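You operate a simulated robot arm through the tools that you are given. There is no shell and no other tool. Be economical: measure what you need, move in short steps, check, and stop when the job is done.

Carry out the task below with a simulated two-armed robot. There is one attempt and no reset: what you move stays moved.

TASK
Clear the jam: free the stop button, press jam reset and raise the beam to 103 cm.
Fine: lock the beam when it is up.
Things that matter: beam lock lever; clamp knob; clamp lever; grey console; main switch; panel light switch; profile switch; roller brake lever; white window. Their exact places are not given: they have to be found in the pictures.

Only the result counts: the job must be done as asked and must still hold three seconds after the hand-in. Knocking over, shifting, dropping, spilling or breaking anything else fails it.

THE ROBOT
Two 7-joint arms with fingered hands on one trunk, on a base that drives. Base frame: it is fixed to the floor where the robot stands at the start and does not move with it; the origin is under the middle of the robot, x ahead of it, y to its left, z up. Readings come in mm, degrees, newtons and seconds.
The left shoulder is at the start at [11, 152, 1355], the right one opposite. With the tool pointing down near the work surface each hand reaches from about 340 to 760 mm from the robot's upright axis, wherever it stands, measured 20 degrees to its own side. Places, roughly: beam lock lever [700, 100, 1000]; clamp knob [800, 200, 1200]; clamp lever [600, 400, 1000]; grey console [900, 400, 700]; main switch [600, 600, 1000]; panel light switch [900, 0, 700]; profile switch [800, 200, 700]; roller brake lever [700, 200, 900]; white window [1300, -900, 600]. Payload 3.8 kg a hand.
The TCP of each hand is the grasp point between the finger pads, 30 mm short of the fingertips. In the tool frame z runs along the fingers and y along their closing line. Largest opening 104 mm; the body of the gripper starts 35 mm behind the TCP. The gripper is a hand of 5 fingers: y runs from the thumb to the fingers, the wrist lies at [-15, -104, -178] in the tool frame, and closing takes about 1.5 s.
Orientation is that of the tool frame in the base frame, as a unit quaternion [x, y, z, w]. With the fingers straight down and the wrist toward the robot, the tool's x, y and z point along [0, 1, 0], [1, 0, 0] and [0, 0, -1] of the base frame.

THE INTERFACE
- The arms move only by the tool arm_command. It takes "left_steps", "right_steps" or both (then of equal length, played together; a hand with none holds still); each is a list that holds one entry, the list of rows, each a list of 7 numbers: the shift along the base's x, y, z in mm, then the turn, a rotation vector about the base's x, y, z in degrees, then the opening in per cent of the stroke, from 0 (shut) to 100 (fully open). In form: [[[tx, ty, tz, wx, wy, wz, grip], ...]]. A call has 1 to 8 rows; each row shifts and turns the commanded pose from where the row before left it. A row lasts 0.2 s, in which the tool goes at most 50 mm and 8.6 degrees; a call with a longer step from one row to the next is refused whole, and so is a gripper value outside its range. A pose out of reach is approached as far as the arm can. The call stops where the force on the tool passes 40 N (or 10 N more than at its start, if that is more) or the arm is blocked; 0.2 s more then pass. The fingers move at their own pace (about 72 mm/s each) and stop on an object; they squeeze with about 34 N. The grip force told is the motor's: it shows also when the fingers shut on nothing. Time passes only in rows, and 0.2 s behind the last, so rows that do not move let the fingers close. The reply holds the time, the measured pose of the TCP, the force on the tool along the base axes, the opening and the grip force, in the units named above and with some noise, with the torque about the TCP (base axes, N m) and any sound that the robot's microphone picked up.
- Cameras (640 x 400 px; columns grow to the right, rows downward): "scene" is now at [83.2, 39.8, 1518.2]; the picture's right is [0.44, -0.90, -0.00], its down [-0.41, -0.20, -0.89] and it looks along [0.80, 0.39, -0.46] (base axes); focal length 293 px, centre (320, 200). "left" rides on the left gripper at [-80, -78, -141] in its tool frame; the picture's right is [-0.78, -0.30, 0.56], its down [0.53, -0.78, 0.33] and it looks along [0.33, 0.56, 0.76] (tool axes); focal length 247 px, centre (320, 200). "right" rides on the right gripper at [80, -78, -141] in its tool frame; the picture's right is [-0.78, 0.30, -0.56], its down [-0.54, -0.78, 0.33] and it looks along [-0.33, 0.56, 0.76] (tool axes); focal length 247 px, centre (320, 200).
- capture(camera): a new picture of that camera. It takes no simulated time.
- move_column(by): slides the trunk up (or, below 0, down) by that many mm; the arms and the scene camera ride with it, the base frame stays. It gives what a move gives, with no picture.
- roll_base(legs): drives the robot by 1 to 6 legs, each [ahead, left, turn to the left] in mm, mm and degrees, along the robot's own axes; the way and the turn of a leg run together, so that a leg with both is an arc; at most 1500 mm and 180 degrees a leg. The arms and the cameras ride along, it lands a little off, and it stops where it bumps. It gives what a move gives.
- set_grasp(shape, hand): the hand has 5 fingers and takes this shape, open, in about a second: jaw (thumb against the fingers, like two jaws); tri (thumb and two fingers); tip (a fingertip pinch); poke (one finger out to press); point (the index stretched); flat (the hand flat); cup (the hand cupped); fist (a fist). The gripper value then closes the fingers along that shape, each until it touches; the sizes above hold for jaw. It gives what a move gives, with no picture.
- turn_head(pan, tilt): turns the head with the scene camera to pan (to the left, within 80 degrees either way) and tilt (down, from -29 to 69), counted from straight ahead of the robot. It gives what a move gives.
- pixel_to_xyz(camera, pixels): for up to 12 pixels [column, row] of the newest picture of that camera ("zoom" is the newest enlarged one), the place [x, y, z] in the base frame of the surface seen there, good to about 3 mm. It takes no simulated time.
- zoom(camera, box): a new picture of the part [left, top, right, bottom] of that camera's present view, enlarged. It takes no simulated time.
- finish_job(): hands the job in; it is judged then, once.

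Work in short steps. Measure before you move; look again where a grasp or a placing could have gone wrong, and mend it. You have 80 turns and 70 pictures in all, those below and enlarged ones among them. Open the grippers and draw the arms clear of the work before you hand the job in, unless the task says otherwise; then end with one line.

The tools are called after ">>>" by a JSON object that holds its "op" and its "data". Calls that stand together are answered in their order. arm_command: Moves the arms, as the interface text tells. Its arguments: {"type":"object","properties":{"left_steps":{"type":"array","items":{"type":"array","items":{"type":"array","items":{"type":"number"}}}},"right_steps":{"type":"array","items":{"type":"array","items":{"type":"array","items":{"type":"number"}}}}},"required":[]} The other tools are called the same way: move_column (by) slides the trunk up or down; set_grasp (shape, hand) gives the hand a shape; roll_base (legs) drives the base; turn_head (pan, tilt) turns the head that bears the scene camera; capture (camera) takes a picture; pixel_to_xyz (camera, pixels) gives the place of the surface under pixels of a picture; zoom (camera, box) takes an enlarged picture of a part of a camera's view; finish_job () hands the job in.

At the start:

```text
t: 0.0
left_tool_pos: [377.8, 427.4, 1404.9]
left_tcp_rot: [0.707, 0.707, 0.0, 0.0]
left_ft_force: [0.2, -0.3, 0.3]
left_torque: [0.02, -0.03, 0.01]
left_grip_width: 103.6
left_grasp_force: 0.1
left_shape: jaw
right_tool_pos: [430.9, 4.6, 1375.4]
right_tcp_rot: [0.707, 0.708, -0.001, 0.0]
right_ft_force: [-1.0, 0.1, -0.5]
right_torque: [0.0, 0.04, 0.01]
right_grip_width: 103.6
right_grasp_force: 0.1
right_shape: jaw
trunk travel left (down, up): [-425.0, 31.0]
robot x, y, heading: [2.9, 0.7, 0.2]
head pan, tilt: [26.1, 26.9]
```

scene: 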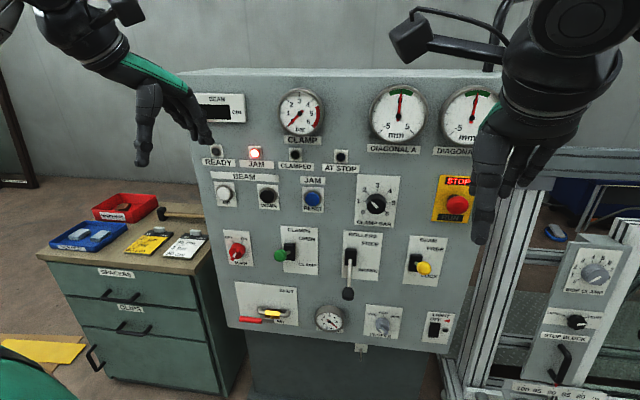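
right: 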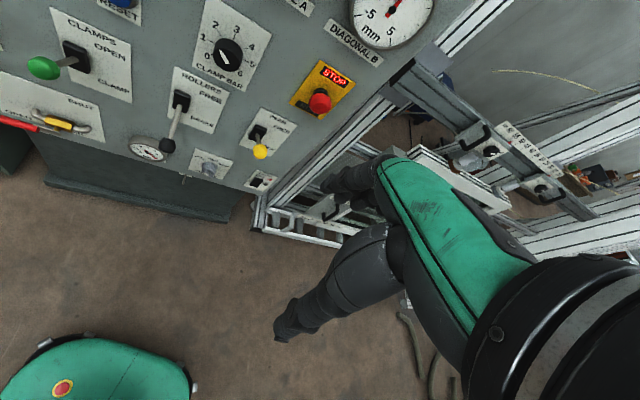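
left: 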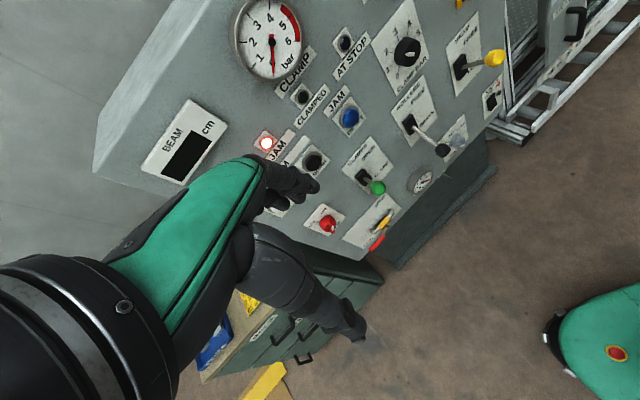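

The scene shows the panel with the JAM light lit at (254,153). I zoom to read the labels.

>>> {"op": "zoom", "data": {"camera": "scene", "box": [190, 70, 350, 170]}}

>>> {"op": "zoom", "data": {"camera": "scene", "box": [190, 150, 350, 250]}}

>>> {"op": "zoom", "data": {"camera": "scene", "box": [330, 160, 490, 260]}}

>>> {"op": "zoom", "data": {"camera": "scene", "box": [220, 230, 460, 380]}}

```text
4.00 times, centred on (270, 120) of scene
```

zoom: 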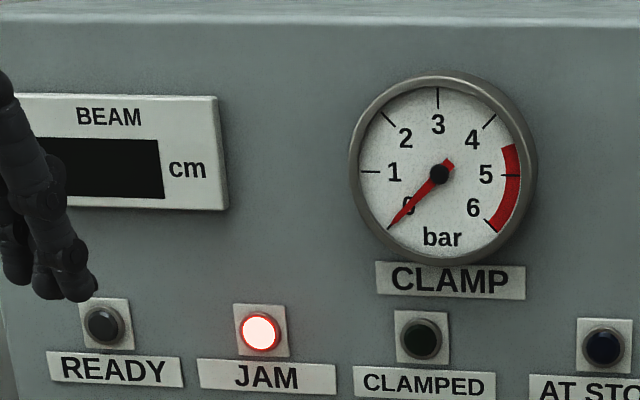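

```text
4.00 times, centred on (270, 200) of scene
```

zoom: 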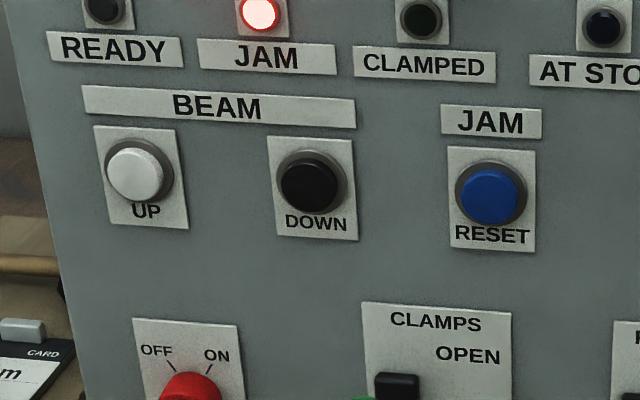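

```text
4.00 times, centred on (410, 210) of scene
```

zoom: 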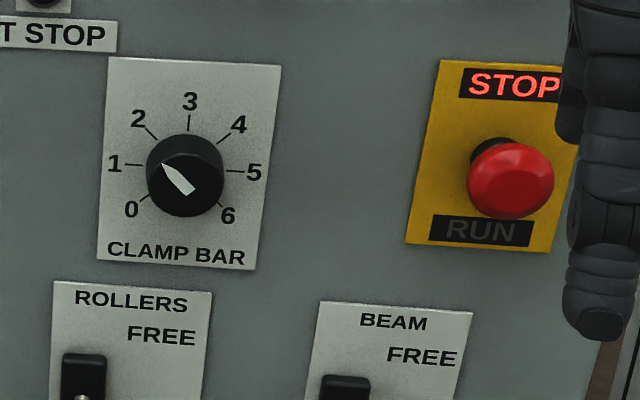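

```text
2.67 times, centred on (340, 305) of scene
```

zoom: 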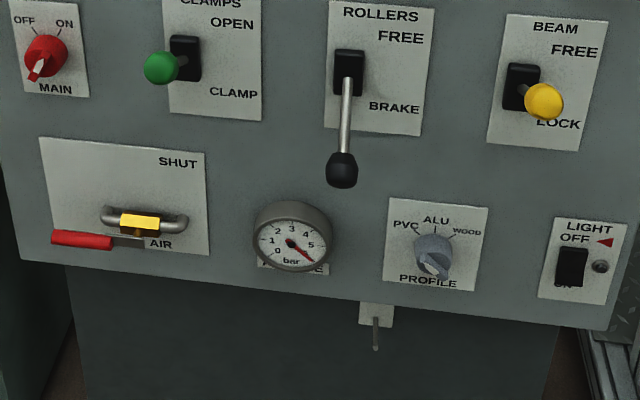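

The beam display is dark and STOP is lit. I look at the machine on the right, and at close-ups of the main and lock levers.

>>> {"op": "zoom", "data": {"camera": "scene", "box": [215, 225, 295, 275]}}

>>> {"op": "zoom", "data": {"camera": "scene", "box": [385, 225, 465, 275]}}

>>> {"op": "turn_head", "data": {"pan": -20, "tilt": 25}}

>>> {"op": "capture", "data": {"camera": "scene"}}

```text
8.00 times, centred on (255, 250) of scene
```

zoom: 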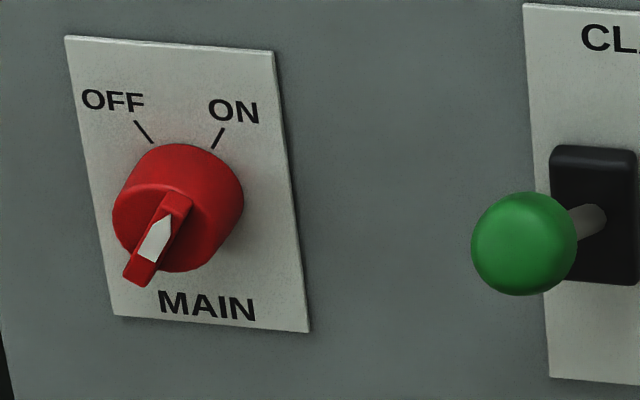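

```text
8.00 times, centred on (425, 250) of scene
```

zoom: 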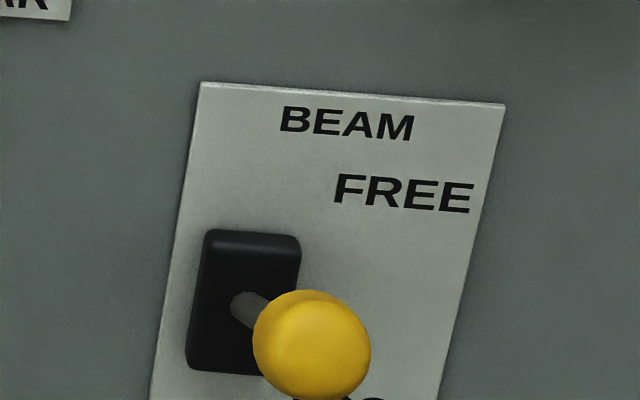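

```text
t: 1.1
left_tool_pos: [378.3, 426.7, 1404.6]
left_tcp_rot: [0.707, 0.707, 0.0, 0.0]
left_ft_force: [-0.3, -0.2, -0.9]
left_torque: [0.0, 0.02, 0.0]
left_grip_width: 103.7
left_grasp_force: 0.1
left_shape: jaw
right_tool_pos: [431.5, 4.9, 1376.2]
right_tcp_rot: [0.707, 0.707, -0.001, -0.001]
right_ft_force: [-0.1, -0.1, -0.7]
right_torque: [0.01, 0.03, 0.0]
right_grip_width: 103.6
right_grasp_force: 0.0
right_shape: jaw
trunk travel left (down, up): [-425.0, 31.0]
robot x, y, heading: [-1.3, -3.7, -0.1]
head pan, tilt: [-20.0, 25.0]
```

```text
60 pictures are left
```

scene: 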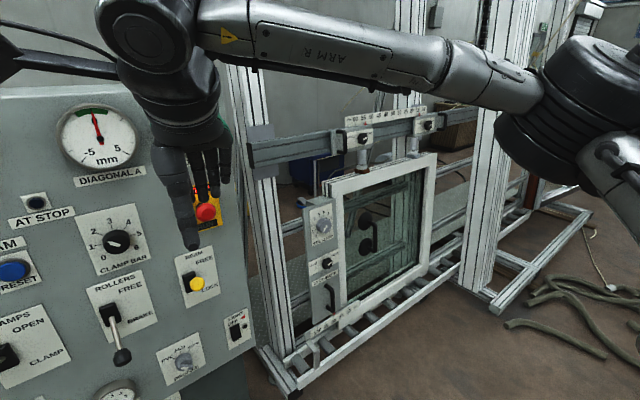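

The beam spans behind the window (pads at (363,155),(413,145)). I zoom on the window and the stop button.

>>> {"op": "zoom", "data": {"camera": "scene", "box": [240, 90, 480, 240]}}

>>> {"op": "zoom", "data": {"camera": "scene", "box": [240, 220, 480, 370]}}

>>> {"op": "pixel_to_xyz", "data": {"camera": "scene", "pixels": [[206, 211], [197, 284], [190, 275], [123, 356], [110, 317], [10, 271], [116, 240], [40, 160], [180, 340], [252, 160], [345, 190], [430, 170]]}}

```text
2.67 times, centred on (360, 165) of scene
```

zoom: 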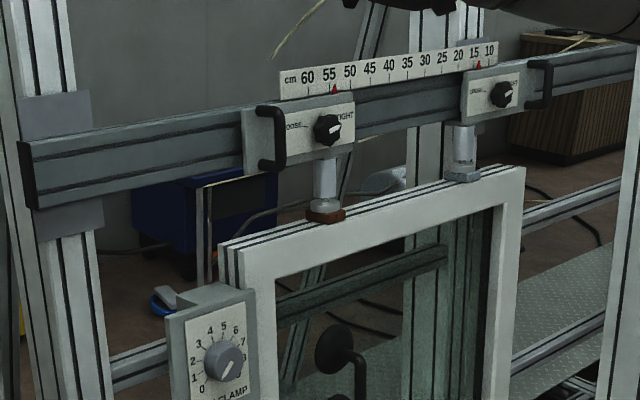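

```text
2.67 times, centred on (360, 295) of scene
```

zoom: 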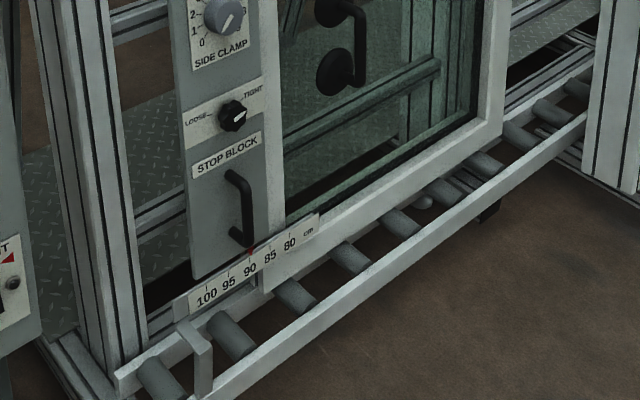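

```text
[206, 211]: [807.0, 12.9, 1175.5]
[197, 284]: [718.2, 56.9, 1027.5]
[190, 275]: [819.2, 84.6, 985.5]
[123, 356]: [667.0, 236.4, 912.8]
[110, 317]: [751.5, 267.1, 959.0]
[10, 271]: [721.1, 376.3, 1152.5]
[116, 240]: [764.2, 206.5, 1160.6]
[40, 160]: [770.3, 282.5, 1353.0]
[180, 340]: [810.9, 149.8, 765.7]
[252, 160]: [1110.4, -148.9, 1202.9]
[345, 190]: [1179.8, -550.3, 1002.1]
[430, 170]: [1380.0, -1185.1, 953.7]
```

I turn the head back to the panel and measure its plane and controls.

>>> {"op": "turn_head", "data": {"pan": 20, "tilt": 28}}

>>> {"op": "capture", "data": {"camera": "scene"}}

```text
t: 2.2
left_tool_pos: [378.5, 426.5, 1404.3]
left_tcp_rot: [0.707, 0.707, 0.0, 0.001]
left_ft_force: [-0.7, 0.1, -0.5]
left_torque: [0.01, 0.01, -0.03]
left_grip_width: 103.8
left_grasp_force: 0.1
left_shape: jaw
right_tool_pos: [430.4, 5.1, 1375.0]
right_tcp_rot: [0.707, 0.707, 0.0, -0.001]
right_ft_force: [-0.4, 0.6, 0.4]
right_torque: [-0.03, 0.0, 0.03]
right_grip_width: 103.3
right_grasp_force: 0.1
right_shape: jaw
trunk travel left (down, up): [-425.0, 31.0]
robot x, y, heading: [1.6, -0.6, -0.2]
head pan, tilt: [20.0, 28.0]
```

```text
57 pictures are left
```

scene: 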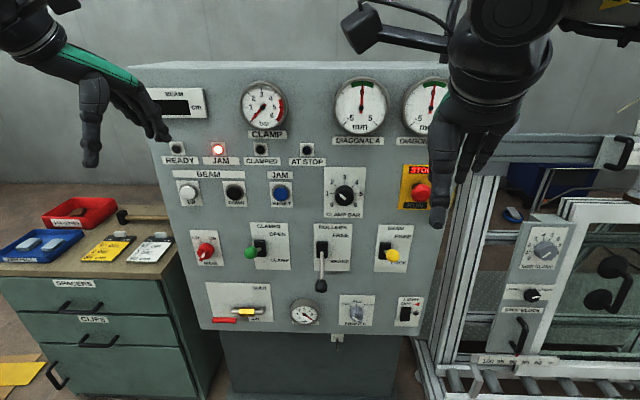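

Measuring the panel surface and the controls.

>>> {"op": "pixel_to_xyz", "data": {"camera": "scene", "pixels": [[310, 200], [220, 200], [200, 280], [300, 280], [400, 275], [300, 160], [423, 191], [411, 203], [393, 256], [281, 193], [187, 192], [235, 192]]}}

>>> {"op": "pixel_to_xyz", "data": {"camera": "scene", "pixels": [[206, 251], [251, 252], [262, 248], [320, 285], [321, 246], [381, 252], [345, 196], [218, 320], [245, 312]]}}

>>> {"op": "zoom", "data": {"camera": "scene", "box": [180, 210, 420, 360]}}

>>> {"op": "zoom", "data": {"camera": "scene", "box": [360, 150, 456, 210]}}

```text
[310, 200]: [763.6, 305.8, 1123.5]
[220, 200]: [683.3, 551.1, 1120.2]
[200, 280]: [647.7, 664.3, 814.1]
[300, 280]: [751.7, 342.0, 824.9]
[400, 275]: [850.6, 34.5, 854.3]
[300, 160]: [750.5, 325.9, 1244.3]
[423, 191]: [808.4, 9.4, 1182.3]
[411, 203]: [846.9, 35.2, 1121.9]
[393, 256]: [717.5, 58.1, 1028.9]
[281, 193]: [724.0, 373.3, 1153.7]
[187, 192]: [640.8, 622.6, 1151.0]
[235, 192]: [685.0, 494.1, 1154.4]
```

```text
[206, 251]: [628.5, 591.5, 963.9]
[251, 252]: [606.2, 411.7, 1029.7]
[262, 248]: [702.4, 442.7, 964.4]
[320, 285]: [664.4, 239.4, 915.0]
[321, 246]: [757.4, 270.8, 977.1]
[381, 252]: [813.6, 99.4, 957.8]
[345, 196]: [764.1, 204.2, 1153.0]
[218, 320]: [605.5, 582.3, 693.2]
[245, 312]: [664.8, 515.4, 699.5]
```

```text
2.67 times, centred on (300, 285) of scene
```

zoom: 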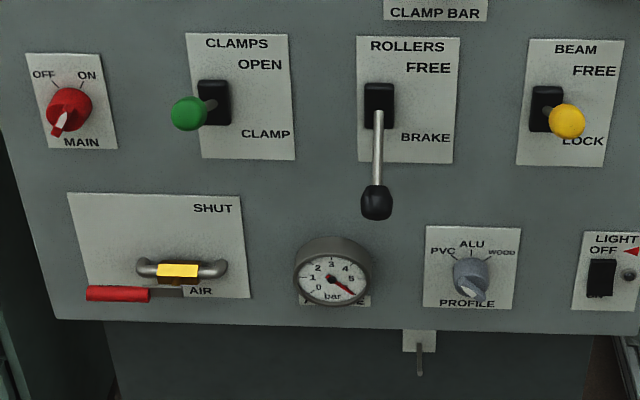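

```text
6.67 times, centred on (408, 180) of scene
```

zoom: 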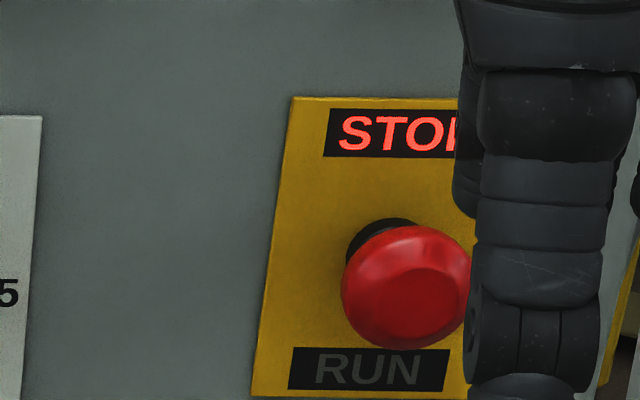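

The panel plane is vertical, with inward normal about (0.95, 0.31, 0). The yellow and green levers are up (FREE/OPEN) and MAIN is ON. I swing both hands down to point at the panel.

>>> {"op": "arm_command", "data": {"right_steps": [[[12, -4, -25, 0, -8.5, 0, 100], [12, -4, -25, 0, -8.5, 0, 100], [12, -4, -25, 0, -8.5, 0, 100], [12, -4, -25, 0, -8.5, 0, 100], [12, -4, -25, 0, -8.5, 0, 100], [12, -4, -25, 0, -8.5, 0, 100], [12, -4, -25, 0, -8.5, 0, 100], [12, -4, -23, 0, -8.5, 0, 100]]], "left_steps": [[[8, 3, -29, 0, -8.5, 0, 100], [8, 3, -29, 0, -8.5, 0, 100], [8, 3, -29, 0, -8.5, 0, 100], [8, 3, -29, 0, -8.5, 0, 100], [8, 3, -29, 0, -8.5, 0, 100], [8, 3, -29, 0, -8.5, 0, 100], [8, 3, -29, 0, -8.5, 0, 100], [8, 3, -29, 0, -8.5, 0, 100]]]}}

>>> {"op": "arm_command", "data": {"right_steps": [[[20, 0, 0, 0, -7.33, 0, 100], [20, 0, 0, 0, -7.33, 0, 100], [20, 0, 0, 0, -7.33, 0, 100], [20, 0, 0, 0, 0, 6.03, 100], [20, 0, 0, 0, 0, 6.03, 100], [20, 0, 0, 0, 0, 6.03, 100], [20, 0, 0, 0, 0, 0, 100]]], "left_steps": [[[15, 4, 0, 0, -7.33, 0, 100], [15, 4, 0, 0, -7.33, 0, 100], [15, 4, 0, 0, -7.33, 0, 100], [15, 4, 0, 0, 0, 6.03, 100], [15, 4, 0, 0, 0, 6.03, 100], [15, 4, 0, 0, 0, 6.03, 100], [0, 0, 0, 0, 0, 0, 100]]]}}

>>> {"op": "capture", "data": {"camera": "scene"}}

>>> {"op": "capture", "data": {"camera": "right"}}

```text
t: 4.0
left_tool_pos: [446.0, 451.6, 1171.0]
left_tcp_rot: [0.586, 0.588, 0.394, 0.395]
left_ft_force: [0.4, -0.8, -0.3]
left_torque: [-0.01, -0.01, -0.02]
left_grip_width: 103.6
left_grasp_force: 0.1
left_shape: jaw
right_tool_pos: [505.3, 15.2, 1207.3]
right_tcp_rot: [0.59, 0.584, 0.393, 0.395]
right_ft_force: [-0.2, 0.1, -0.1]
right_torque: [-0.03, -0.01, -0.04]
right_grip_width: 103.7
right_grasp_force: 0.0
right_shape: jaw
right hand out of reach, approached as far as the arm can: row 7, 8
trunk travel left (down, up): [-425.0, 31.0]
robot x, y, heading: [1.2, 1.3, 0.0]
head pan, tilt: [20.0, 28.0]
```

```text
t: 5.6
left_tool_pos: [532.6, 475.2, 1170.9]
left_tcp_rot: [0.415, 0.572, 0.573, 0.415]
left_ft_force: [-0.5, -0.2, -0.2]
left_torque: [0.0, -0.02, 0.01]
left_grip_width: 104.0
left_grasp_force: 0.0
left_shape: jaw
right_tool_pos: [484.2, 108.3, 1382.7]
right_tcp_rot: [0.421, 0.572, 0.569, 0.414]
right_ft_force: [0.5, -0.2, -0.2]
right_torque: [0.01, -0.01, -0.01]
right_grip_width: 103.7
right_grasp_force: 0.1
right_shape: jaw
right hand out of reach, approached as far as the arm can: row 1, 2, 3, 4, 5, 6, 7
trunk travel left (down, up): [-425.0, 31.0]
robot x, y, heading: [1.7, -3.6, -0.1]
head pan, tilt: [20.0, 28.0]
```

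```text
54 pictures are left
```

scene: 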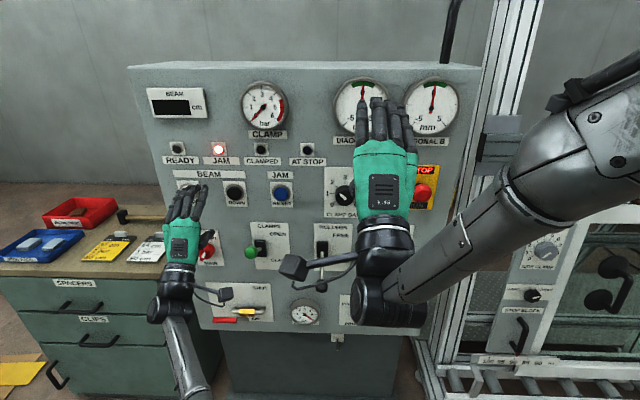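

```text
53 pictures are left
```

right: 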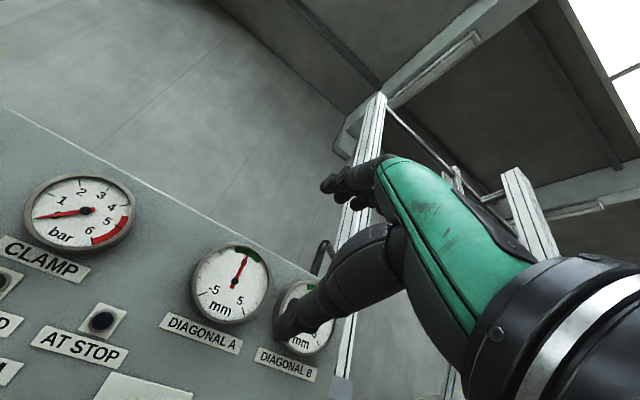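

The right arm ran out of reach in this posture. I turn the base 18° left to face the panel squarely, so the stop lies on the right arm's own side.

>>> {"op": "roll_base", "data": {"legs": [[0, 0, 18]]}}

>>> {"op": "arm_command", "data": {"right_steps": [[[0, 0, 0, 0, 0, 0, 100]]]}}

>>> {"op": "turn_head", "data": {"pan": 0, "tilt": 28}}

>>> {"op": "capture", "data": {"camera": "scene"}}

```text
t: 7.0
left_tool_pos: [356.1, 618.1, 1171.2]
left_tcp_rot: [0.319, 0.631, 0.631, 0.319]
left_ft_force: [0.8, 0.4, 0.4]
left_torque: [0.01, 0.02, 0.02]
left_grip_width: 103.9
left_grasp_force: 0.2
left_shape: jaw
right_tool_pos: [426.1, 254.9, 1381.6]
right_tcp_rot: [0.324, 0.632, 0.629, 0.317]
right_ft_force: [0.4, 0.6, -0.6]
right_torque: [0.0, -0.01, 0.01]
right_grip_width: 104.0
right_grasp_force: 0.0
right_shape: jaw
trunk travel left (down, up): [-425.0, 31.0]
robot x, y, heading: [0.1, 3.7, 18.5]
head pan, tilt: [20.0, 28.0]
```

```text
t: 7.4
left_tool_pos: [356.0, 617.6, 1172.2]
left_tcp_rot: [0.319, 0.631, 0.631, 0.319]
left_ft_force: [0.2, -1.1, 0.1]
left_torque: [0.0, 0.02, 0.02]
left_grip_width: 103.9
left_grasp_force: 0.0
left_shape: jaw
right_tool_pos: [424.7, 254.3, 1382.4]
right_tcp_rot: [0.325, 0.632, 0.627, 0.319]
right_ft_force: [0.1, 0.1, 0.6]
right_torque: [-0.01, -0.01, 0.05]
right_grip_width: 104.0
right_grasp_force: 0.0
right_shape: jaw
trunk travel left (down, up): [-425.0, 31.0]
robot x, y, heading: [1.1, -2.4, 18.4]
head pan, tilt: [20.0, 28.0]
```

```text
t: 8.2
left_tool_pos: [357.4, 617.4, 1172.0]
left_tcp_rot: [0.319, 0.63, 0.632, 0.319]
left_ft_force: [-0.5, -0.6, -0.8]
left_torque: [0.0, -0.03, -0.02]
left_grip_width: 103.7
left_grasp_force: 0.1
left_shape: jaw
right_tool_pos: [427.2, 253.6, 1383.7]
right_tcp_rot: [0.327, 0.631, 0.628, 0.317]
right_ft_force: [-0.2, 0.3, 0.1]
right_torque: [-0.01, -0.04, 0.03]
right_grip_width: 103.9
right_grasp_force: 0.1
right_shape: jaw
trunk travel left (down, up): [-425.0, 31.0]
robot x, y, heading: [-0.7, 2.1, 18.1]
head pan, tilt: [0.0, 28.0]
```

```text
52 pictures are left
```

scene: 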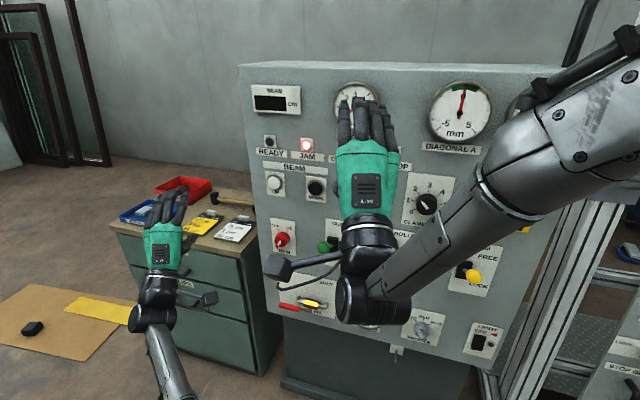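

Both hands turned with the base (yaw 36° now). I rotate both back by 18° and move the right hand toward the stop's front.

>>> {"op": "arm_command", "data": {"right_steps": [[[10, -35, -10, 0, 0, -4.5, 100], [10, -35, -10, 0, 0, -4.5, 100], [10, -35, -10, 0, 0, -4.5, 100], [10, -35, -10, 0, 0, -4.7, 100], [10, -35, -25, 0, 0, 0, 100], [10, -35, -25, 0, 0, 0, 100], [10, -35, -25, 0, 0, 0, 100], [10, -35, -25, 0, 0, 0, 100]]], "left_steps": [[[10, -5, 0, 0, 0, -4.5, 100], [10, -5, 0, 0, 0, -4.5, 100], [10, -5, 0, 0, 0, -4.5, 100], [10, -5, 0, 0, 0, -4.7, 100], [10, -5, 0, 0, 0, 0, 100], [10, -5, 0, 0, 0, 0, 100], [10, -5, 0, 0, 0, 0, 100], [10, -5, 0, 0, 0, 0, 100]]]}}

```text
t: 10.1
left_tool_pos: [437.1, 579.4, 1172.2]
left_tcp_rot: [0.416, 0.573, 0.572, 0.414]
left_ft_force: [0.6, 0.5, -0.1]
left_torque: [0.03, -0.01, 0.0]
left_grip_width: 103.9
left_grasp_force: 0.0
left_shape: jaw
right_tool_pos: [449.5, 128.9, 1373.9]
right_tcp_rot: [0.421, 0.574, 0.569, 0.412]
right_ft_force: [-0.4, -0.3, -0.2]
right_torque: [0.02, -0.01, 0.0]
right_grip_width: 103.8
right_grasp_force: 0.2
right_shape: jaw
right hand out of reach, approached as far as the arm can: row 1, 2, 3, 4, 5, 6, 7, 8
trunk travel left (down, up): [-425.0, 31.0]
robot x, y, heading: [-2.1, -0.2, 18.4]
head pan, tilt: [0.0, 28.0]
```

The right arm sits in an elbow-up posture whose wrist limit blocks this hand roll. I roll the right hand about the panel normal so the wrist comes to its right side.

>>> {"op": "arm_command", "data": {"right_steps": [[[0, 0, 0, -8.07, -2.64, 0, 100], [0, 0, 0, -8.07, -2.64, 0, 100], [0, 0, 0, -8.07, -2.64, 0, 100], [0, 0, 0, -8.07, -2.64, 0, 100], [0, 0, 0, -8.07, -2.64, 0, 100], [0, 0, 0, -8.07, -2.64, 0, 100], [0, 0, 0, -8.07, -2.64, 0, 100], [0, 0, 0, -8.07, -2.64, 0, 100]]]}}

>>> {"op": "capture", "data": {"camera": "scene"}}

```text
t: 11.2
left_tool_pos: [435.6, 576.7, 1172.9]
left_tcp_rot: [0.415, 0.572, 0.573, 0.415]
left_ft_force: [0.9, 0.2, -0.6]
left_torque: [0.0, -0.03, 0.02]
left_grip_width: 103.8
left_grasp_force: 0.1
left_shape: jaw
right_tool_pos: [418.2, 130.2, 1424.0]
right_tcp_rot: [0.294, 0.658, 0.432, 0.542]
right_ft_force: [-0.4, 0.1, 0.0]
right_torque: [-0.02, -0.02, 0.01]
right_grip_width: 103.8
right_grasp_force: 0.1
right_shape: jaw
right hand out of reach, approached as far as the arm can: row 1, 2, 3, 4, 5
trunk travel left (down, up): [-425.0, 31.0]
robot x, y, heading: [-0.1, -5.0, 18.2]
head pan, tilt: [0.0, 28.0]
stopped in row 5 (right hand): the arm was blocked; the commanded pose is now the measured one
```

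```text
51 pictures are left
```

scene: 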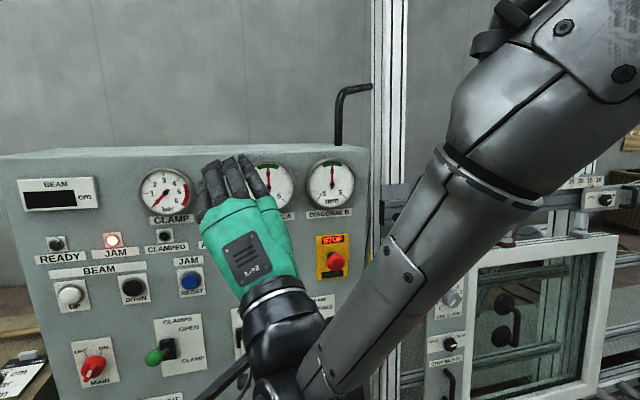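

The arm got blocked near the head. I back out: pitch the right hand down again while moving it to its own (right) side.

>>> {"op": "arm_command", "data": {"right_steps": [[[5, -15, 0, -2.6, 8.0, 0, 100], [5, -20, 0, -2.6, 8.0, 0, 100], [5, -25, 0, -2.6, 8.0, 0, 100], [7, -30, 0, -2.6, 8.0, 0, 100], [7, -30, 0, -2.6, 8.0, 0, 100], [7, -30, 0, -2.6, 8.0, 0, 100], [7, -30, 0, -2.6, 8.0, 0, 100], [7, -30, 0, -2.6, 8.0, 0, 100]]]}}

>>> {"op": "capture", "data": {"camera": "scene"}}

```text
t: 13.0
left_tool_pos: [437.6, 576.7, 1169.6]
left_tcp_rot: [0.415, 0.573, 0.573, 0.415]
left_ft_force: [0.4, -0.5, 0.6]
left_torque: [0.0, 0.01, 0.0]
left_grip_width: 103.7
left_grasp_force: 0.0
left_shape: jaw
right_tool_pos: [469.8, -77.3, 1426.7]
right_tcp_rot: [0.378, 0.908, 0.094, 0.155]
right_ft_force: [0.3, -0.3, 0.1]
right_torque: [0.01, -0.03, -0.01]
right_grip_width: 104.1
right_grasp_force: 0.0
right_shape: jaw
trunk travel left (down, up): [-425.0, 31.0]
robot x, y, heading: [-2.3, -1.5, 18.2]
head pan, tilt: [0.0, 28.0]
```

```text
50 pictures are left
```

scene: 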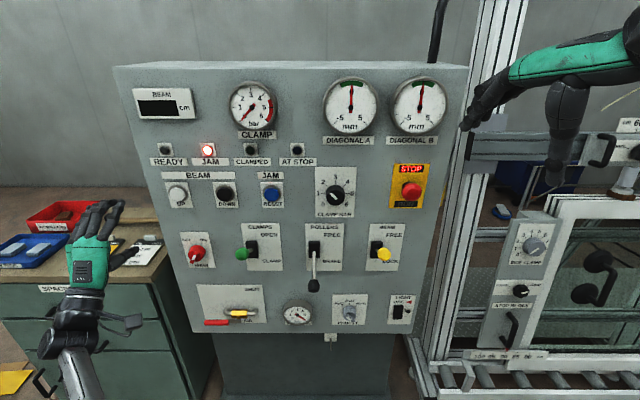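

Clear view now; the stop button is at (410,190). I move the right hand further to its right and lower it, undoing the roll, before pitching up.

>>> {"op": "arm_command", "data": {"right_steps": [[[6, -36, -25, 0, 0, -7, 100], [7, -36, -25, 0, 0, -7, 100], [7, -36, -25, 0, 0, -7, 100], [7, -36, -25, 0, 0, -7, 100], [7, -36, -27, 0, 0, 0, 100]]]}}

>>> {"op": "pixel_to_xyz", "data": {"camera": "scene", "pixels": [[410, 190], [402, 190], [419, 190], [410, 182], [410, 198], [399, 204], [419, 204]]}}

>>> {"op": "zoom", "data": {"camera": "scene", "box": [380, 160, 444, 210]}}

```text
t: 14.2
left_tool_pos: [436.9, 577.2, 1172.7]
left_tcp_rot: [0.415, 0.572, 0.573, 0.415]
left_ft_force: [-1.0, 0.3, 0.7]
left_torque: [-0.03, 0.05, -0.04]
left_grip_width: 104.0
left_grasp_force: 0.1
left_shape: jaw
right_tool_pos: [502.4, -261.1, 1303.4]
right_tcp_rot: [0.586, 0.789, 0.055, 0.176]
right_ft_force: [0.3, -0.4, 0.2]
right_torque: [-0.04, 0.01, 0.03]
right_grip_width: 103.7
right_grasp_force: 0.0
right_shape: jaw
trunk travel left (down, up): [-425.0, 31.0]
robot x, y, heading: [1.3, -0.3, 18.4]
head pan, tilt: [0.0, 28.0]
```

```text
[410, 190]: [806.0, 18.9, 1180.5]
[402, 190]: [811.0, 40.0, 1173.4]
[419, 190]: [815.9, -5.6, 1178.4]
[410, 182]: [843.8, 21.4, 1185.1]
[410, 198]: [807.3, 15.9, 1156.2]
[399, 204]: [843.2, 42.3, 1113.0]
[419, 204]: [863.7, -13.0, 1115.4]
```

```text
8.00 times, centred on (412, 185) of scene
```

zoom: 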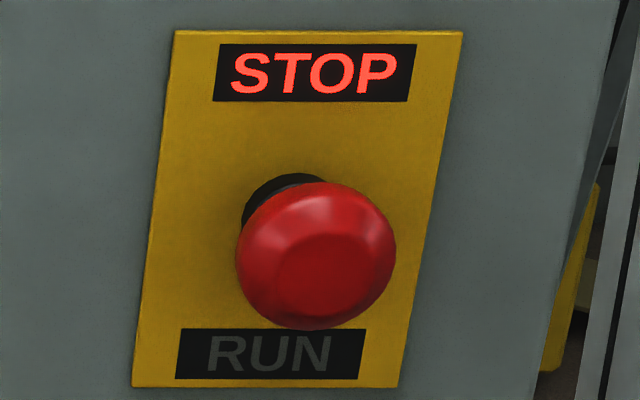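

The button centre is about [807, 15, 1172], 52 mm wide. I pitch the right hand up toward the panel normal, staying wide and going lower.

>>> {"op": "arm_command", "data": {"right_steps": [[[5, 0, -16, 3.42, -7.37, 1.17, 100], [5, 0, -16, 3.42, -7.37, 1.17, 100], [5, 0, -16, 3.42, -7.37, 1.17, 100], [5, 0, -16, 3.42, -7.37, 1.17, 100], [5, 0, -16, 3.42, -7.37, 1.17, 100], [5, 0, -16, 3.42, -7.37, 1.17, 100], [5, 0, -16, 3.42, -7.37, 1.17, 100], [5, 0, -16, 3.42, -7.37, 1.17, 100]]]}}

>>> {"op": "capture", "data": {"camera": "scene"}}

```text
t: 16.0
left_tool_pos: [435.8, 577.7, 1171.0]
left_tcp_rot: [0.414, 0.573, 0.573, 0.414]
left_ft_force: [0.5, 0.6, -0.7]
left_torque: [0.0, -0.02, 0.03]
left_grip_width: 103.7
left_grasp_force: 0.0
left_shape: jaw
right_tool_pos: [532.0, -320.5, 1221.9]
right_tcp_rot: [0.444, 0.612, 0.523, 0.394]
right_ft_force: [0.4, -0.6, 0.1]
right_torque: [0.02, -0.01, -0.03]
right_grip_width: 103.7
right_grasp_force: 0.1
right_shape: jaw
right hand out of reach, approached as far as the arm can: row 6, 7, 8
trunk travel left (down, up): [-425.0, 31.0]
robot x, y, heading: [-0.8, -1.8, 18.6]
head pan, tilt: [0.0, 28.0]
```

```text
48 pictures are left
```

scene: 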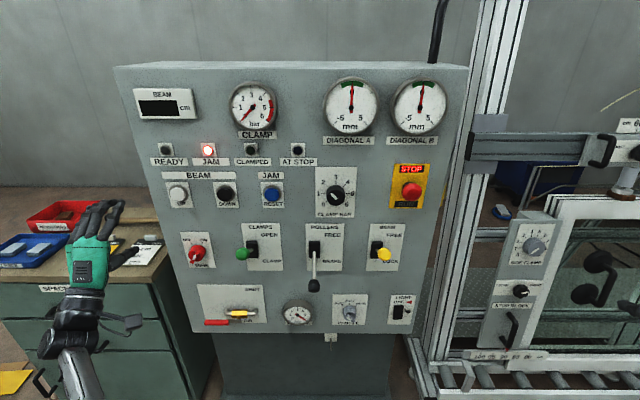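

The right arm still hits its limit in this pose, while the left one handles it well. I'll use the left arm for everything and drive the robot to the right.

>>> {"op": "roll_base", "data": {"legs": [[0, -600, 0]]}}

>>> {"op": "capture", "data": {"camera": "scene"}}

>>> {"op": "capture", "data": {"camera": "left"}}

```text
t: 19.5
left_tool_pos: [632.5, -8.5, 1170.4]
left_tcp_rot: [0.416, 0.572, 0.571, 0.417]
left_ft_force: [-0.5, -2.0, -0.3]
left_torque: [-0.01, 0.01, 0.02]
left_grip_width: 103.7
left_grasp_force: 0.0
left_shape: jaw
right_tool_pos: [721.3, -906.8, 1223.1]
right_tcp_rot: [0.447, 0.612, 0.519, 0.396]
right_ft_force: [-0.1, -0.3, 0.1]
right_torque: [0.01, -0.03, -0.01]
right_grip_width: 104.0
right_grasp_force: 0.1
right_shape: jaw
trunk travel left (down, up): [-425.0, 31.0]
robot x, y, heading: [191.2, -582.2, 18.0]
head pan, tilt: [0.0, 28.0]
```

```text
47 pictures are left
```

scene: 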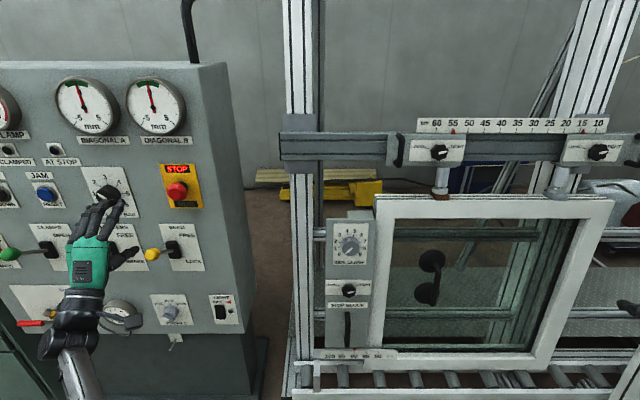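

```text
46 pictures are left
```

left: 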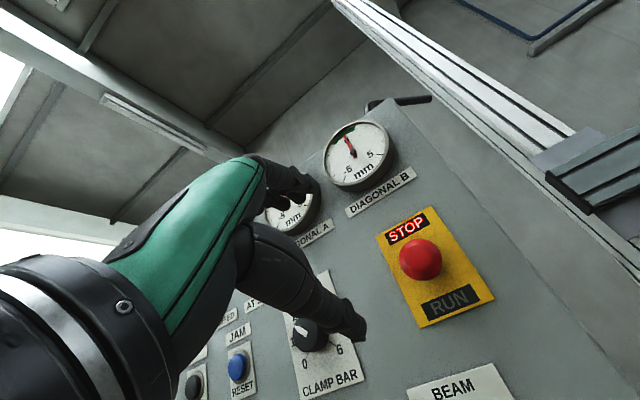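

The left TCP is at depth 598, the button at s≈237. I move closer (to ~80 mm before the grasp) and look.

>>> {"op": "arm_command", "data": {"left_steps": [[[25, 0, 0, 0, 0, 0, 100], [25, -1, 1, 0, 0, 0, 100], [25, -1, 1, 0, 0, 0, 100], [22, 0, 0, 0, 0, 0, 100]]]}}

>>> {"op": "capture", "data": {"camera": "left"}}

>>> {"op": "pixel_to_xyz", "data": {"camera": "scene", "pixels": [[177, 191], [167, 191], [187, 191], [177, 181], [177, 200], [174, 194]]}}

```text
t: 20.5
left_tool_pos: [730.0, -11.4, 1171.7]
left_tcp_rot: [0.416, 0.572, 0.572, 0.415]
left_ft_force: [-0.5, 0.9, 0.2]
left_torque: [0.01, 0.02, -0.03]
left_grip_width: 103.9
left_grasp_force: 0.1
left_shape: jaw
right_tool_pos: [722.7, -908.7, 1221.0]
right_tcp_rot: [0.447, 0.611, 0.52, 0.396]
right_ft_force: [0.5, 0.3, 0.2]
right_torque: [0.01, -0.01, 0.0]
right_grip_width: 103.9
right_grasp_force: 0.1
right_shape: jaw
trunk travel left (down, up): [-425.0, 31.0]
robot x, y, heading: [191.4, -587.6, 18.0]
head pan, tilt: [0.0, 28.0]
```

```text
45 pictures are left
```

left: 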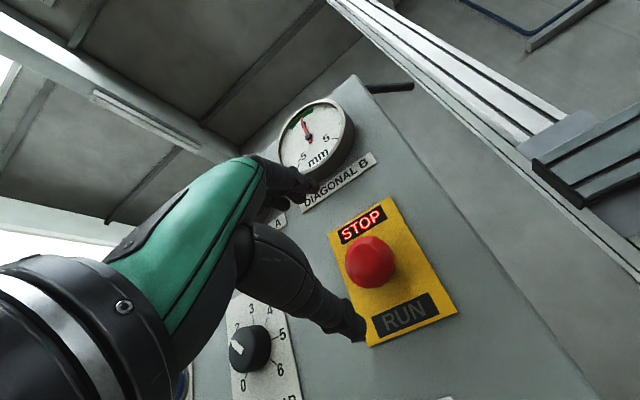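

```text
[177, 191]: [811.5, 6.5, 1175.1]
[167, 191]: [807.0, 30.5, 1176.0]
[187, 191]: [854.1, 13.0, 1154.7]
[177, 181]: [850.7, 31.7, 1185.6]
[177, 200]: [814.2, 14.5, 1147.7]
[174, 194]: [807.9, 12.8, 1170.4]
```

The TCP is aligned with the button axis (s 238, z 1172). I advance 84 mm so the pads straddle the button.

>>> {"op": "arm_command", "data": {"left_steps": [[[20, 6.5, 0, 0, 0, 0, 100], [20, 6.5, 0, 0, 0, 0, 100], [20, 6.5, 0, 0, 0, 0, 100], [20, 6.5, 0, 0, 0, 0, 100]]]}}

>>> {"op": "capture", "data": {"camera": "left"}}

>>> {"op": "zoom", "data": {"camera": "scene", "box": [100, 140, 260, 240]}}

```text
t: 21.5
left_tool_pos: [758.9, -6.0, 1179.0]
left_tcp_rot: [0.416, 0.571, 0.572, 0.416]
left_ft_force: [0.2, 0.4, 0.5]
left_torque: [0.01, 0.06, 0.04]
left_grip_width: 103.7
left_grasp_force: 0.1
left_shape: jaw
left hand out of reach, approached as far as the arm can: row 2, 3, 4
right_tool_pos: [721.2, -908.1, 1222.2]
right_tcp_rot: [0.448, 0.611, 0.52, 0.396]
right_ft_force: [-0.5, 0.2, 0.6]
right_torque: [0.02, -0.02, -0.02]
right_grip_width: 103.9
right_grasp_force: 0.0
right_shape: jaw
trunk travel left (down, up): [-425.0, 31.0]
robot x, y, heading: [190.0, -587.0, 18.0]
head pan, tilt: [0.0, 28.0]
```

```text
44 pictures are left
```

left: 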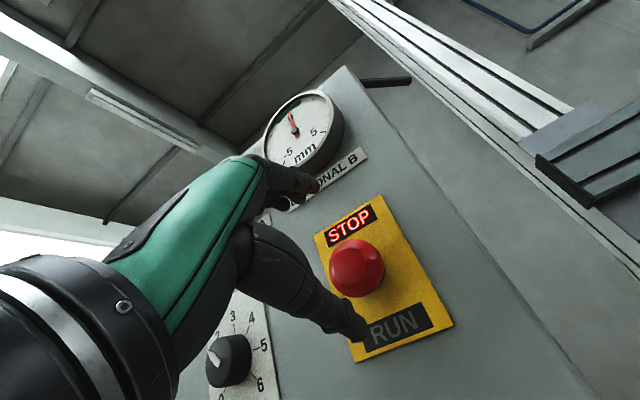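

```text
4.00 times, centred on (180, 190) of scene
```

zoom: 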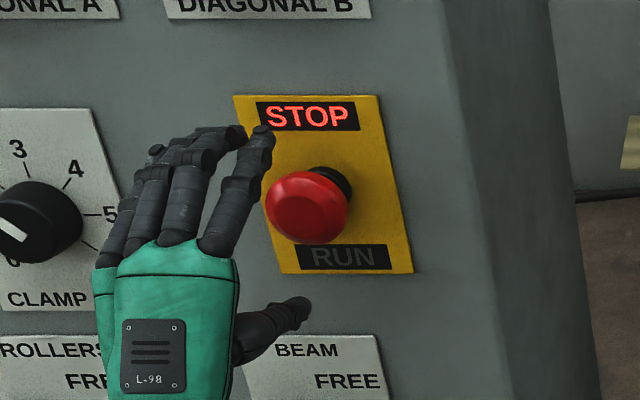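

The arm's reach ends short. I pull the hand back and drive 110 mm ahead to gain slack.

>>> {"op": "arm_command", "data": {"left_steps": [[[-20, -6.5, 0, 0, 0, 0, 100], [-20, -6.5, 0, 0, 0, 0, 100], [-20, -6.5, 0, 0, 0, 0, 100], [-20, -6.5, 0, 0, 0, 0, 100], [-34, -11, 0, 0, 0, 0, 100], [-34, -11, 0, 0, 0, 0, 100], [-34, -11, 0, 0, 0, 0, 100]]]}}

>>> {"op": "roll_base", "data": {"legs": [[110, 0, 0]]}}

```text
t: 23.1
left_tool_pos: [574.1, -55.3, 1195.0]
left_tcp_rot: [0.414, 0.563, 0.585, 0.412]
left_ft_force: [-0.2, -0.9, 0.0]
left_torque: [0.0, 0.01, 0.01]
left_grip_width: 103.9
left_grasp_force: 0.1
left_shape: jaw
right_tool_pos: [720.6, -908.0, 1222.1]
right_tcp_rot: [0.447, 0.61, 0.521, 0.396]
right_ft_force: [0.5, -0.1, 0.6]
right_torque: [-0.01, 0.02, 0.03]
right_grip_width: 104.1
right_grasp_force: 0.2
right_shape: jaw
trunk travel left (down, up): [-425.0, 31.0]
robot x, y, heading: [192.7, -587.7, 18.3]
head pan, tilt: [0.0, 28.0]
```

```text
t: 24.3
left_tool_pos: [677.5, -22.0, 1191.7]
left_tcp_rot: [0.416, 0.564, 0.582, 0.411]
left_ft_force: [0.0, -0.2, 0.1]
left_torque: [0.01, 0.03, -0.02]
left_grip_width: 104.0
left_grasp_force: 0.1
left_shape: jaw
right_tool_pos: [825.3, -874.0, 1223.2]
right_tcp_rot: [0.447, 0.61, 0.521, 0.396]
right_ft_force: [0.4, -0.4, -0.6]
right_torque: [-0.01, -0.01, 0.02]
right_grip_width: 104.1
right_grasp_force: 0.1
right_shape: jaw
trunk travel left (down, up): [-425.0, 31.0]
robot x, y, heading: [295.9, -552.6, 18.2]
head pan, tilt: [0.0, 28.0]
```

>>> {"op": "arm_command", "data": {"left_steps": [[[18, 4, -7, 0, 0, 0, 100], [17, 4, -7, 0, 0, 0, 100], [17, 3, -6, 0, 0, 0, 100], [0, 0, 0, 0, 0, 0, 100]]]}}

```text
t: 25.3
left_tool_pos: [731.7, -8.7, 1172.6]
left_tcp_rot: [0.416, 0.564, 0.583, 0.411]
left_ft_force: [1.0, 0.0, -0.6]
left_torque: [-0.02, 0.0, 0.03]
left_grip_width: 104.0
left_grasp_force: 0.1
left_shape: jaw
right_tool_pos: [827.6, -874.3, 1221.8]
right_tcp_rot: [0.447, 0.611, 0.521, 0.395]
right_ft_force: [-0.8, -0.4, 0.6]
right_torque: [-0.02, -0.01, -0.04]
right_grip_width: 104.2
right_grasp_force: 0.1
right_shape: jaw
trunk travel left (down, up): [-425.0, 31.0]
robot x, y, heading: [300.9, -549.6, 17.7]
head pan, tilt: [0.0, 28.0]
```

Aligned (s 236, d 692, z 1172). I advance again in short steps.

>>> {"op": "arm_command", "data": {"left_steps": [[[20, 6.2, 0, 0, 0, 0, 100], [20, 6.2, 0, 0, 0, 0, 100], [20, 6.2, 0, 0, 0, 0, 100], [18, 5.6, 0, 0, 0, 0, 100], [0, 0, 0, 0, 0, 0, 100]]]}}

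>>> {"op": "capture", "data": {"camera": "left"}}

>>> {"op": "capture", "data": {"camera": "scene"}}

```text
t: 26.5
left_tool_pos: [809.4, 14.1, 1171.9]
left_tcp_rot: [0.416, 0.565, 0.583, 0.41]
left_ft_force: [0.3, -0.4, -0.3]
left_torque: [-0.02, -0.01, -0.02]
left_grip_width: 104.1
left_grasp_force: 0.0
left_shape: jaw
right_tool_pos: [827.3, -874.9, 1221.4]
right_tcp_rot: [0.446, 0.611, 0.521, 0.395]
right_ft_force: [-0.2, -0.2, 0.6]
right_torque: [0.02, 0.02, 0.0]
right_grip_width: 103.8
right_grasp_force: 0.1
right_shape: jaw
trunk travel left (down, up): [-425.0, 31.0]
robot x, y, heading: [293.5, -552.1, 18.0]
head pan, tilt: [0.0, 28.0]
```

```text
42 pictures are left
```

left: 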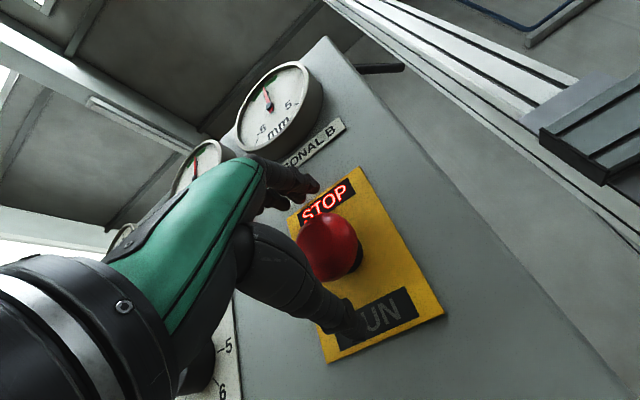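

```text
41 pictures are left
```

scene: 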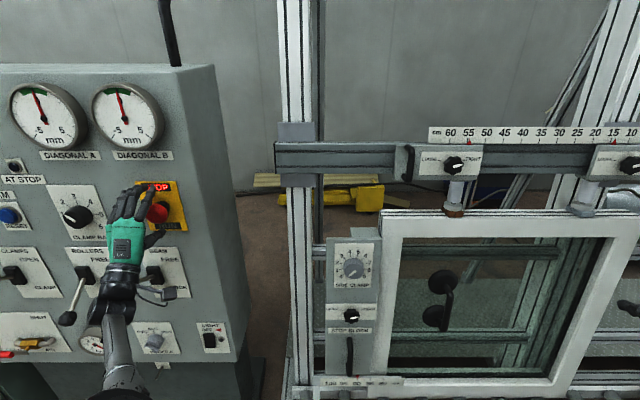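

>>> {"op": "zoom", "data": {"camera": "scene", "box": [90, 165, 202, 235]}}

>>> {"op": "zoom", "data": {"camera": "left", "box": [220, 130, 460, 360]}}

```text
5.71 times, centred on (146, 200) of scene
```

zoom: 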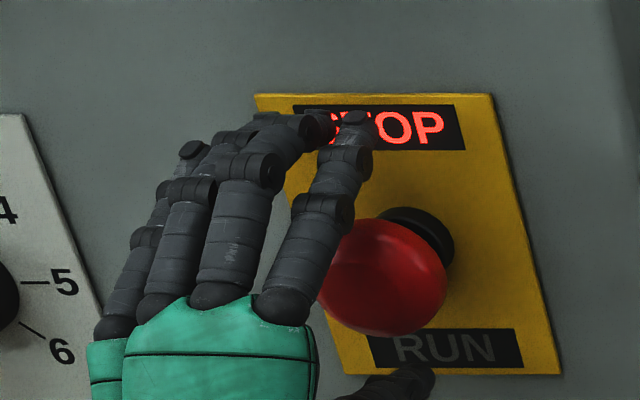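

```text
1.74 times, centred on (340, 245) of left
```

zoom: 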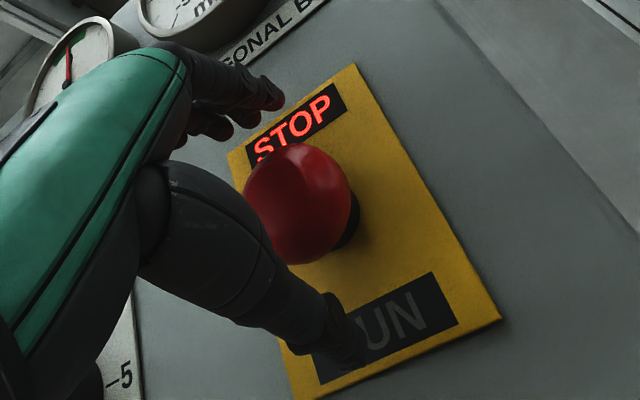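

I check where the fingertips lie relative to the button axis.

>>> {"op": "pixel_to_xyz", "data": {"camera": "scene", "pixels": [[152, 187], [150, 194], [146, 205], [163, 230], [160, 231], [140, 190]]}}

```text
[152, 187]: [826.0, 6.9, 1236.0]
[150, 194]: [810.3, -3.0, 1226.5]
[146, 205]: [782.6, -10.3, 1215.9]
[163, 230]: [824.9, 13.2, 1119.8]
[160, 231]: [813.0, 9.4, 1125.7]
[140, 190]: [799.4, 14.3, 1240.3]
```

Fingertips (s 235–250) straddle the button above and below. I close the fingers on it.

>>> {"op": "arm_command", "data": {"left_steps": [[[0, 0, 0, 0, 0, 0, 40], [0, 0, 0, 0, 0, 0, 20], [0, 0, 0, 0, 0, 0, 0], [0, 0, 0, 0, 0, 0, 0], [0, 0, 0, 0, 0, 0, 0], [0, 0, 0, 0, 0, 0, 0], [0, 0, 0, 0, 0, 0, 0], [0, 0, 0, 0, 0, 0, 0]]]}}

>>> {"op": "capture", "data": {"camera": "left"}}

```text
t: 28.3
left_tool_pos: [811.8, 16.3, 1170.0]
left_tcp_rot: [0.417, 0.565, 0.582, 0.41]
left_ft_force: [4.3, 1.3, -6.8]
left_torque: [-0.07, 0.13, 0.01]
left_grip_width: 40.5
left_grasp_force: 34.0
left_shape: jaw
right_tool_pos: [827.8, -873.7, 1221.4]
right_tcp_rot: [0.447, 0.611, 0.52, 0.395]
right_ft_force: [0.1, 0.9, -0.3]
right_torque: [-0.01, -0.02, -0.02]
right_grip_width: 103.9
right_grasp_force: 0.1
right_shape: jaw
trunk travel left (down, up): [-425.0, 31.0]
robot x, y, heading: [298.2, -550.9, 18.0]
head pan, tilt: [0.0, 28.0]
```

```text
38 pictures are left
```

left: 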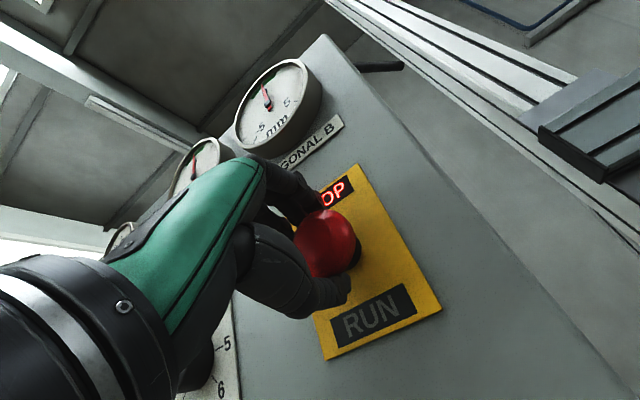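

The button is gripped (40 mm, 34 N). I twist clockwise about its axis.

>>> {"op": "arm_command", "data": {"left_steps": [[[0, 0, 0, 6.6, 2.18, 0, 0], [0, 0, 0, 6.6, 2.18, 0, 0], [0, 0, 0, 6.6, 2.18, 0, 0], [0, 0, 0, 6.6, 2.18, 0, 0], [0, 0, 0, 6.6, 2.18, 0, 0], [0, 0, 0, 6.6, 2.18, 0, 0]]]}}

>>> {"op": "capture", "data": {"camera": "left"}}

```text
t: 29.7
left_tool_pos: [813.3, 13.6, 1169.5]
left_tcp_rot: [0.595, 0.376, 0.687, 0.181]
left_ft_force: [6.3, 1.9, -7.8]
left_torque: [-0.43, -0.14, 0.03]
left_grip_width: 35.1
left_grasp_force: 34.0
left_shape: jaw
right_tool_pos: [827.7, -872.6, 1222.9]
right_tcp_rot: [0.447, 0.611, 0.519, 0.396]
right_ft_force: [-0.5, -0.2, -0.9]
right_torque: [-0.02, 0.02, 0.0]
right_grip_width: 103.9
right_grasp_force: 0.0
right_shape: jaw
trunk travel left (down, up): [-425.0, 31.0]
robot x, y, heading: [298.0, -548.5, 17.8]
head pan, tilt: [0.0, 28.0]
heard: click
```

```text
37 pictures are left
```

left: 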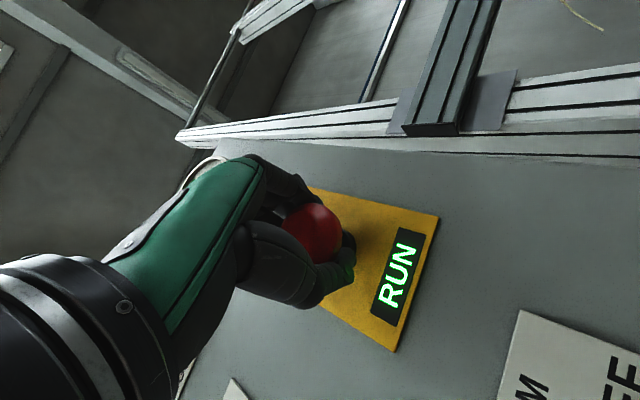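

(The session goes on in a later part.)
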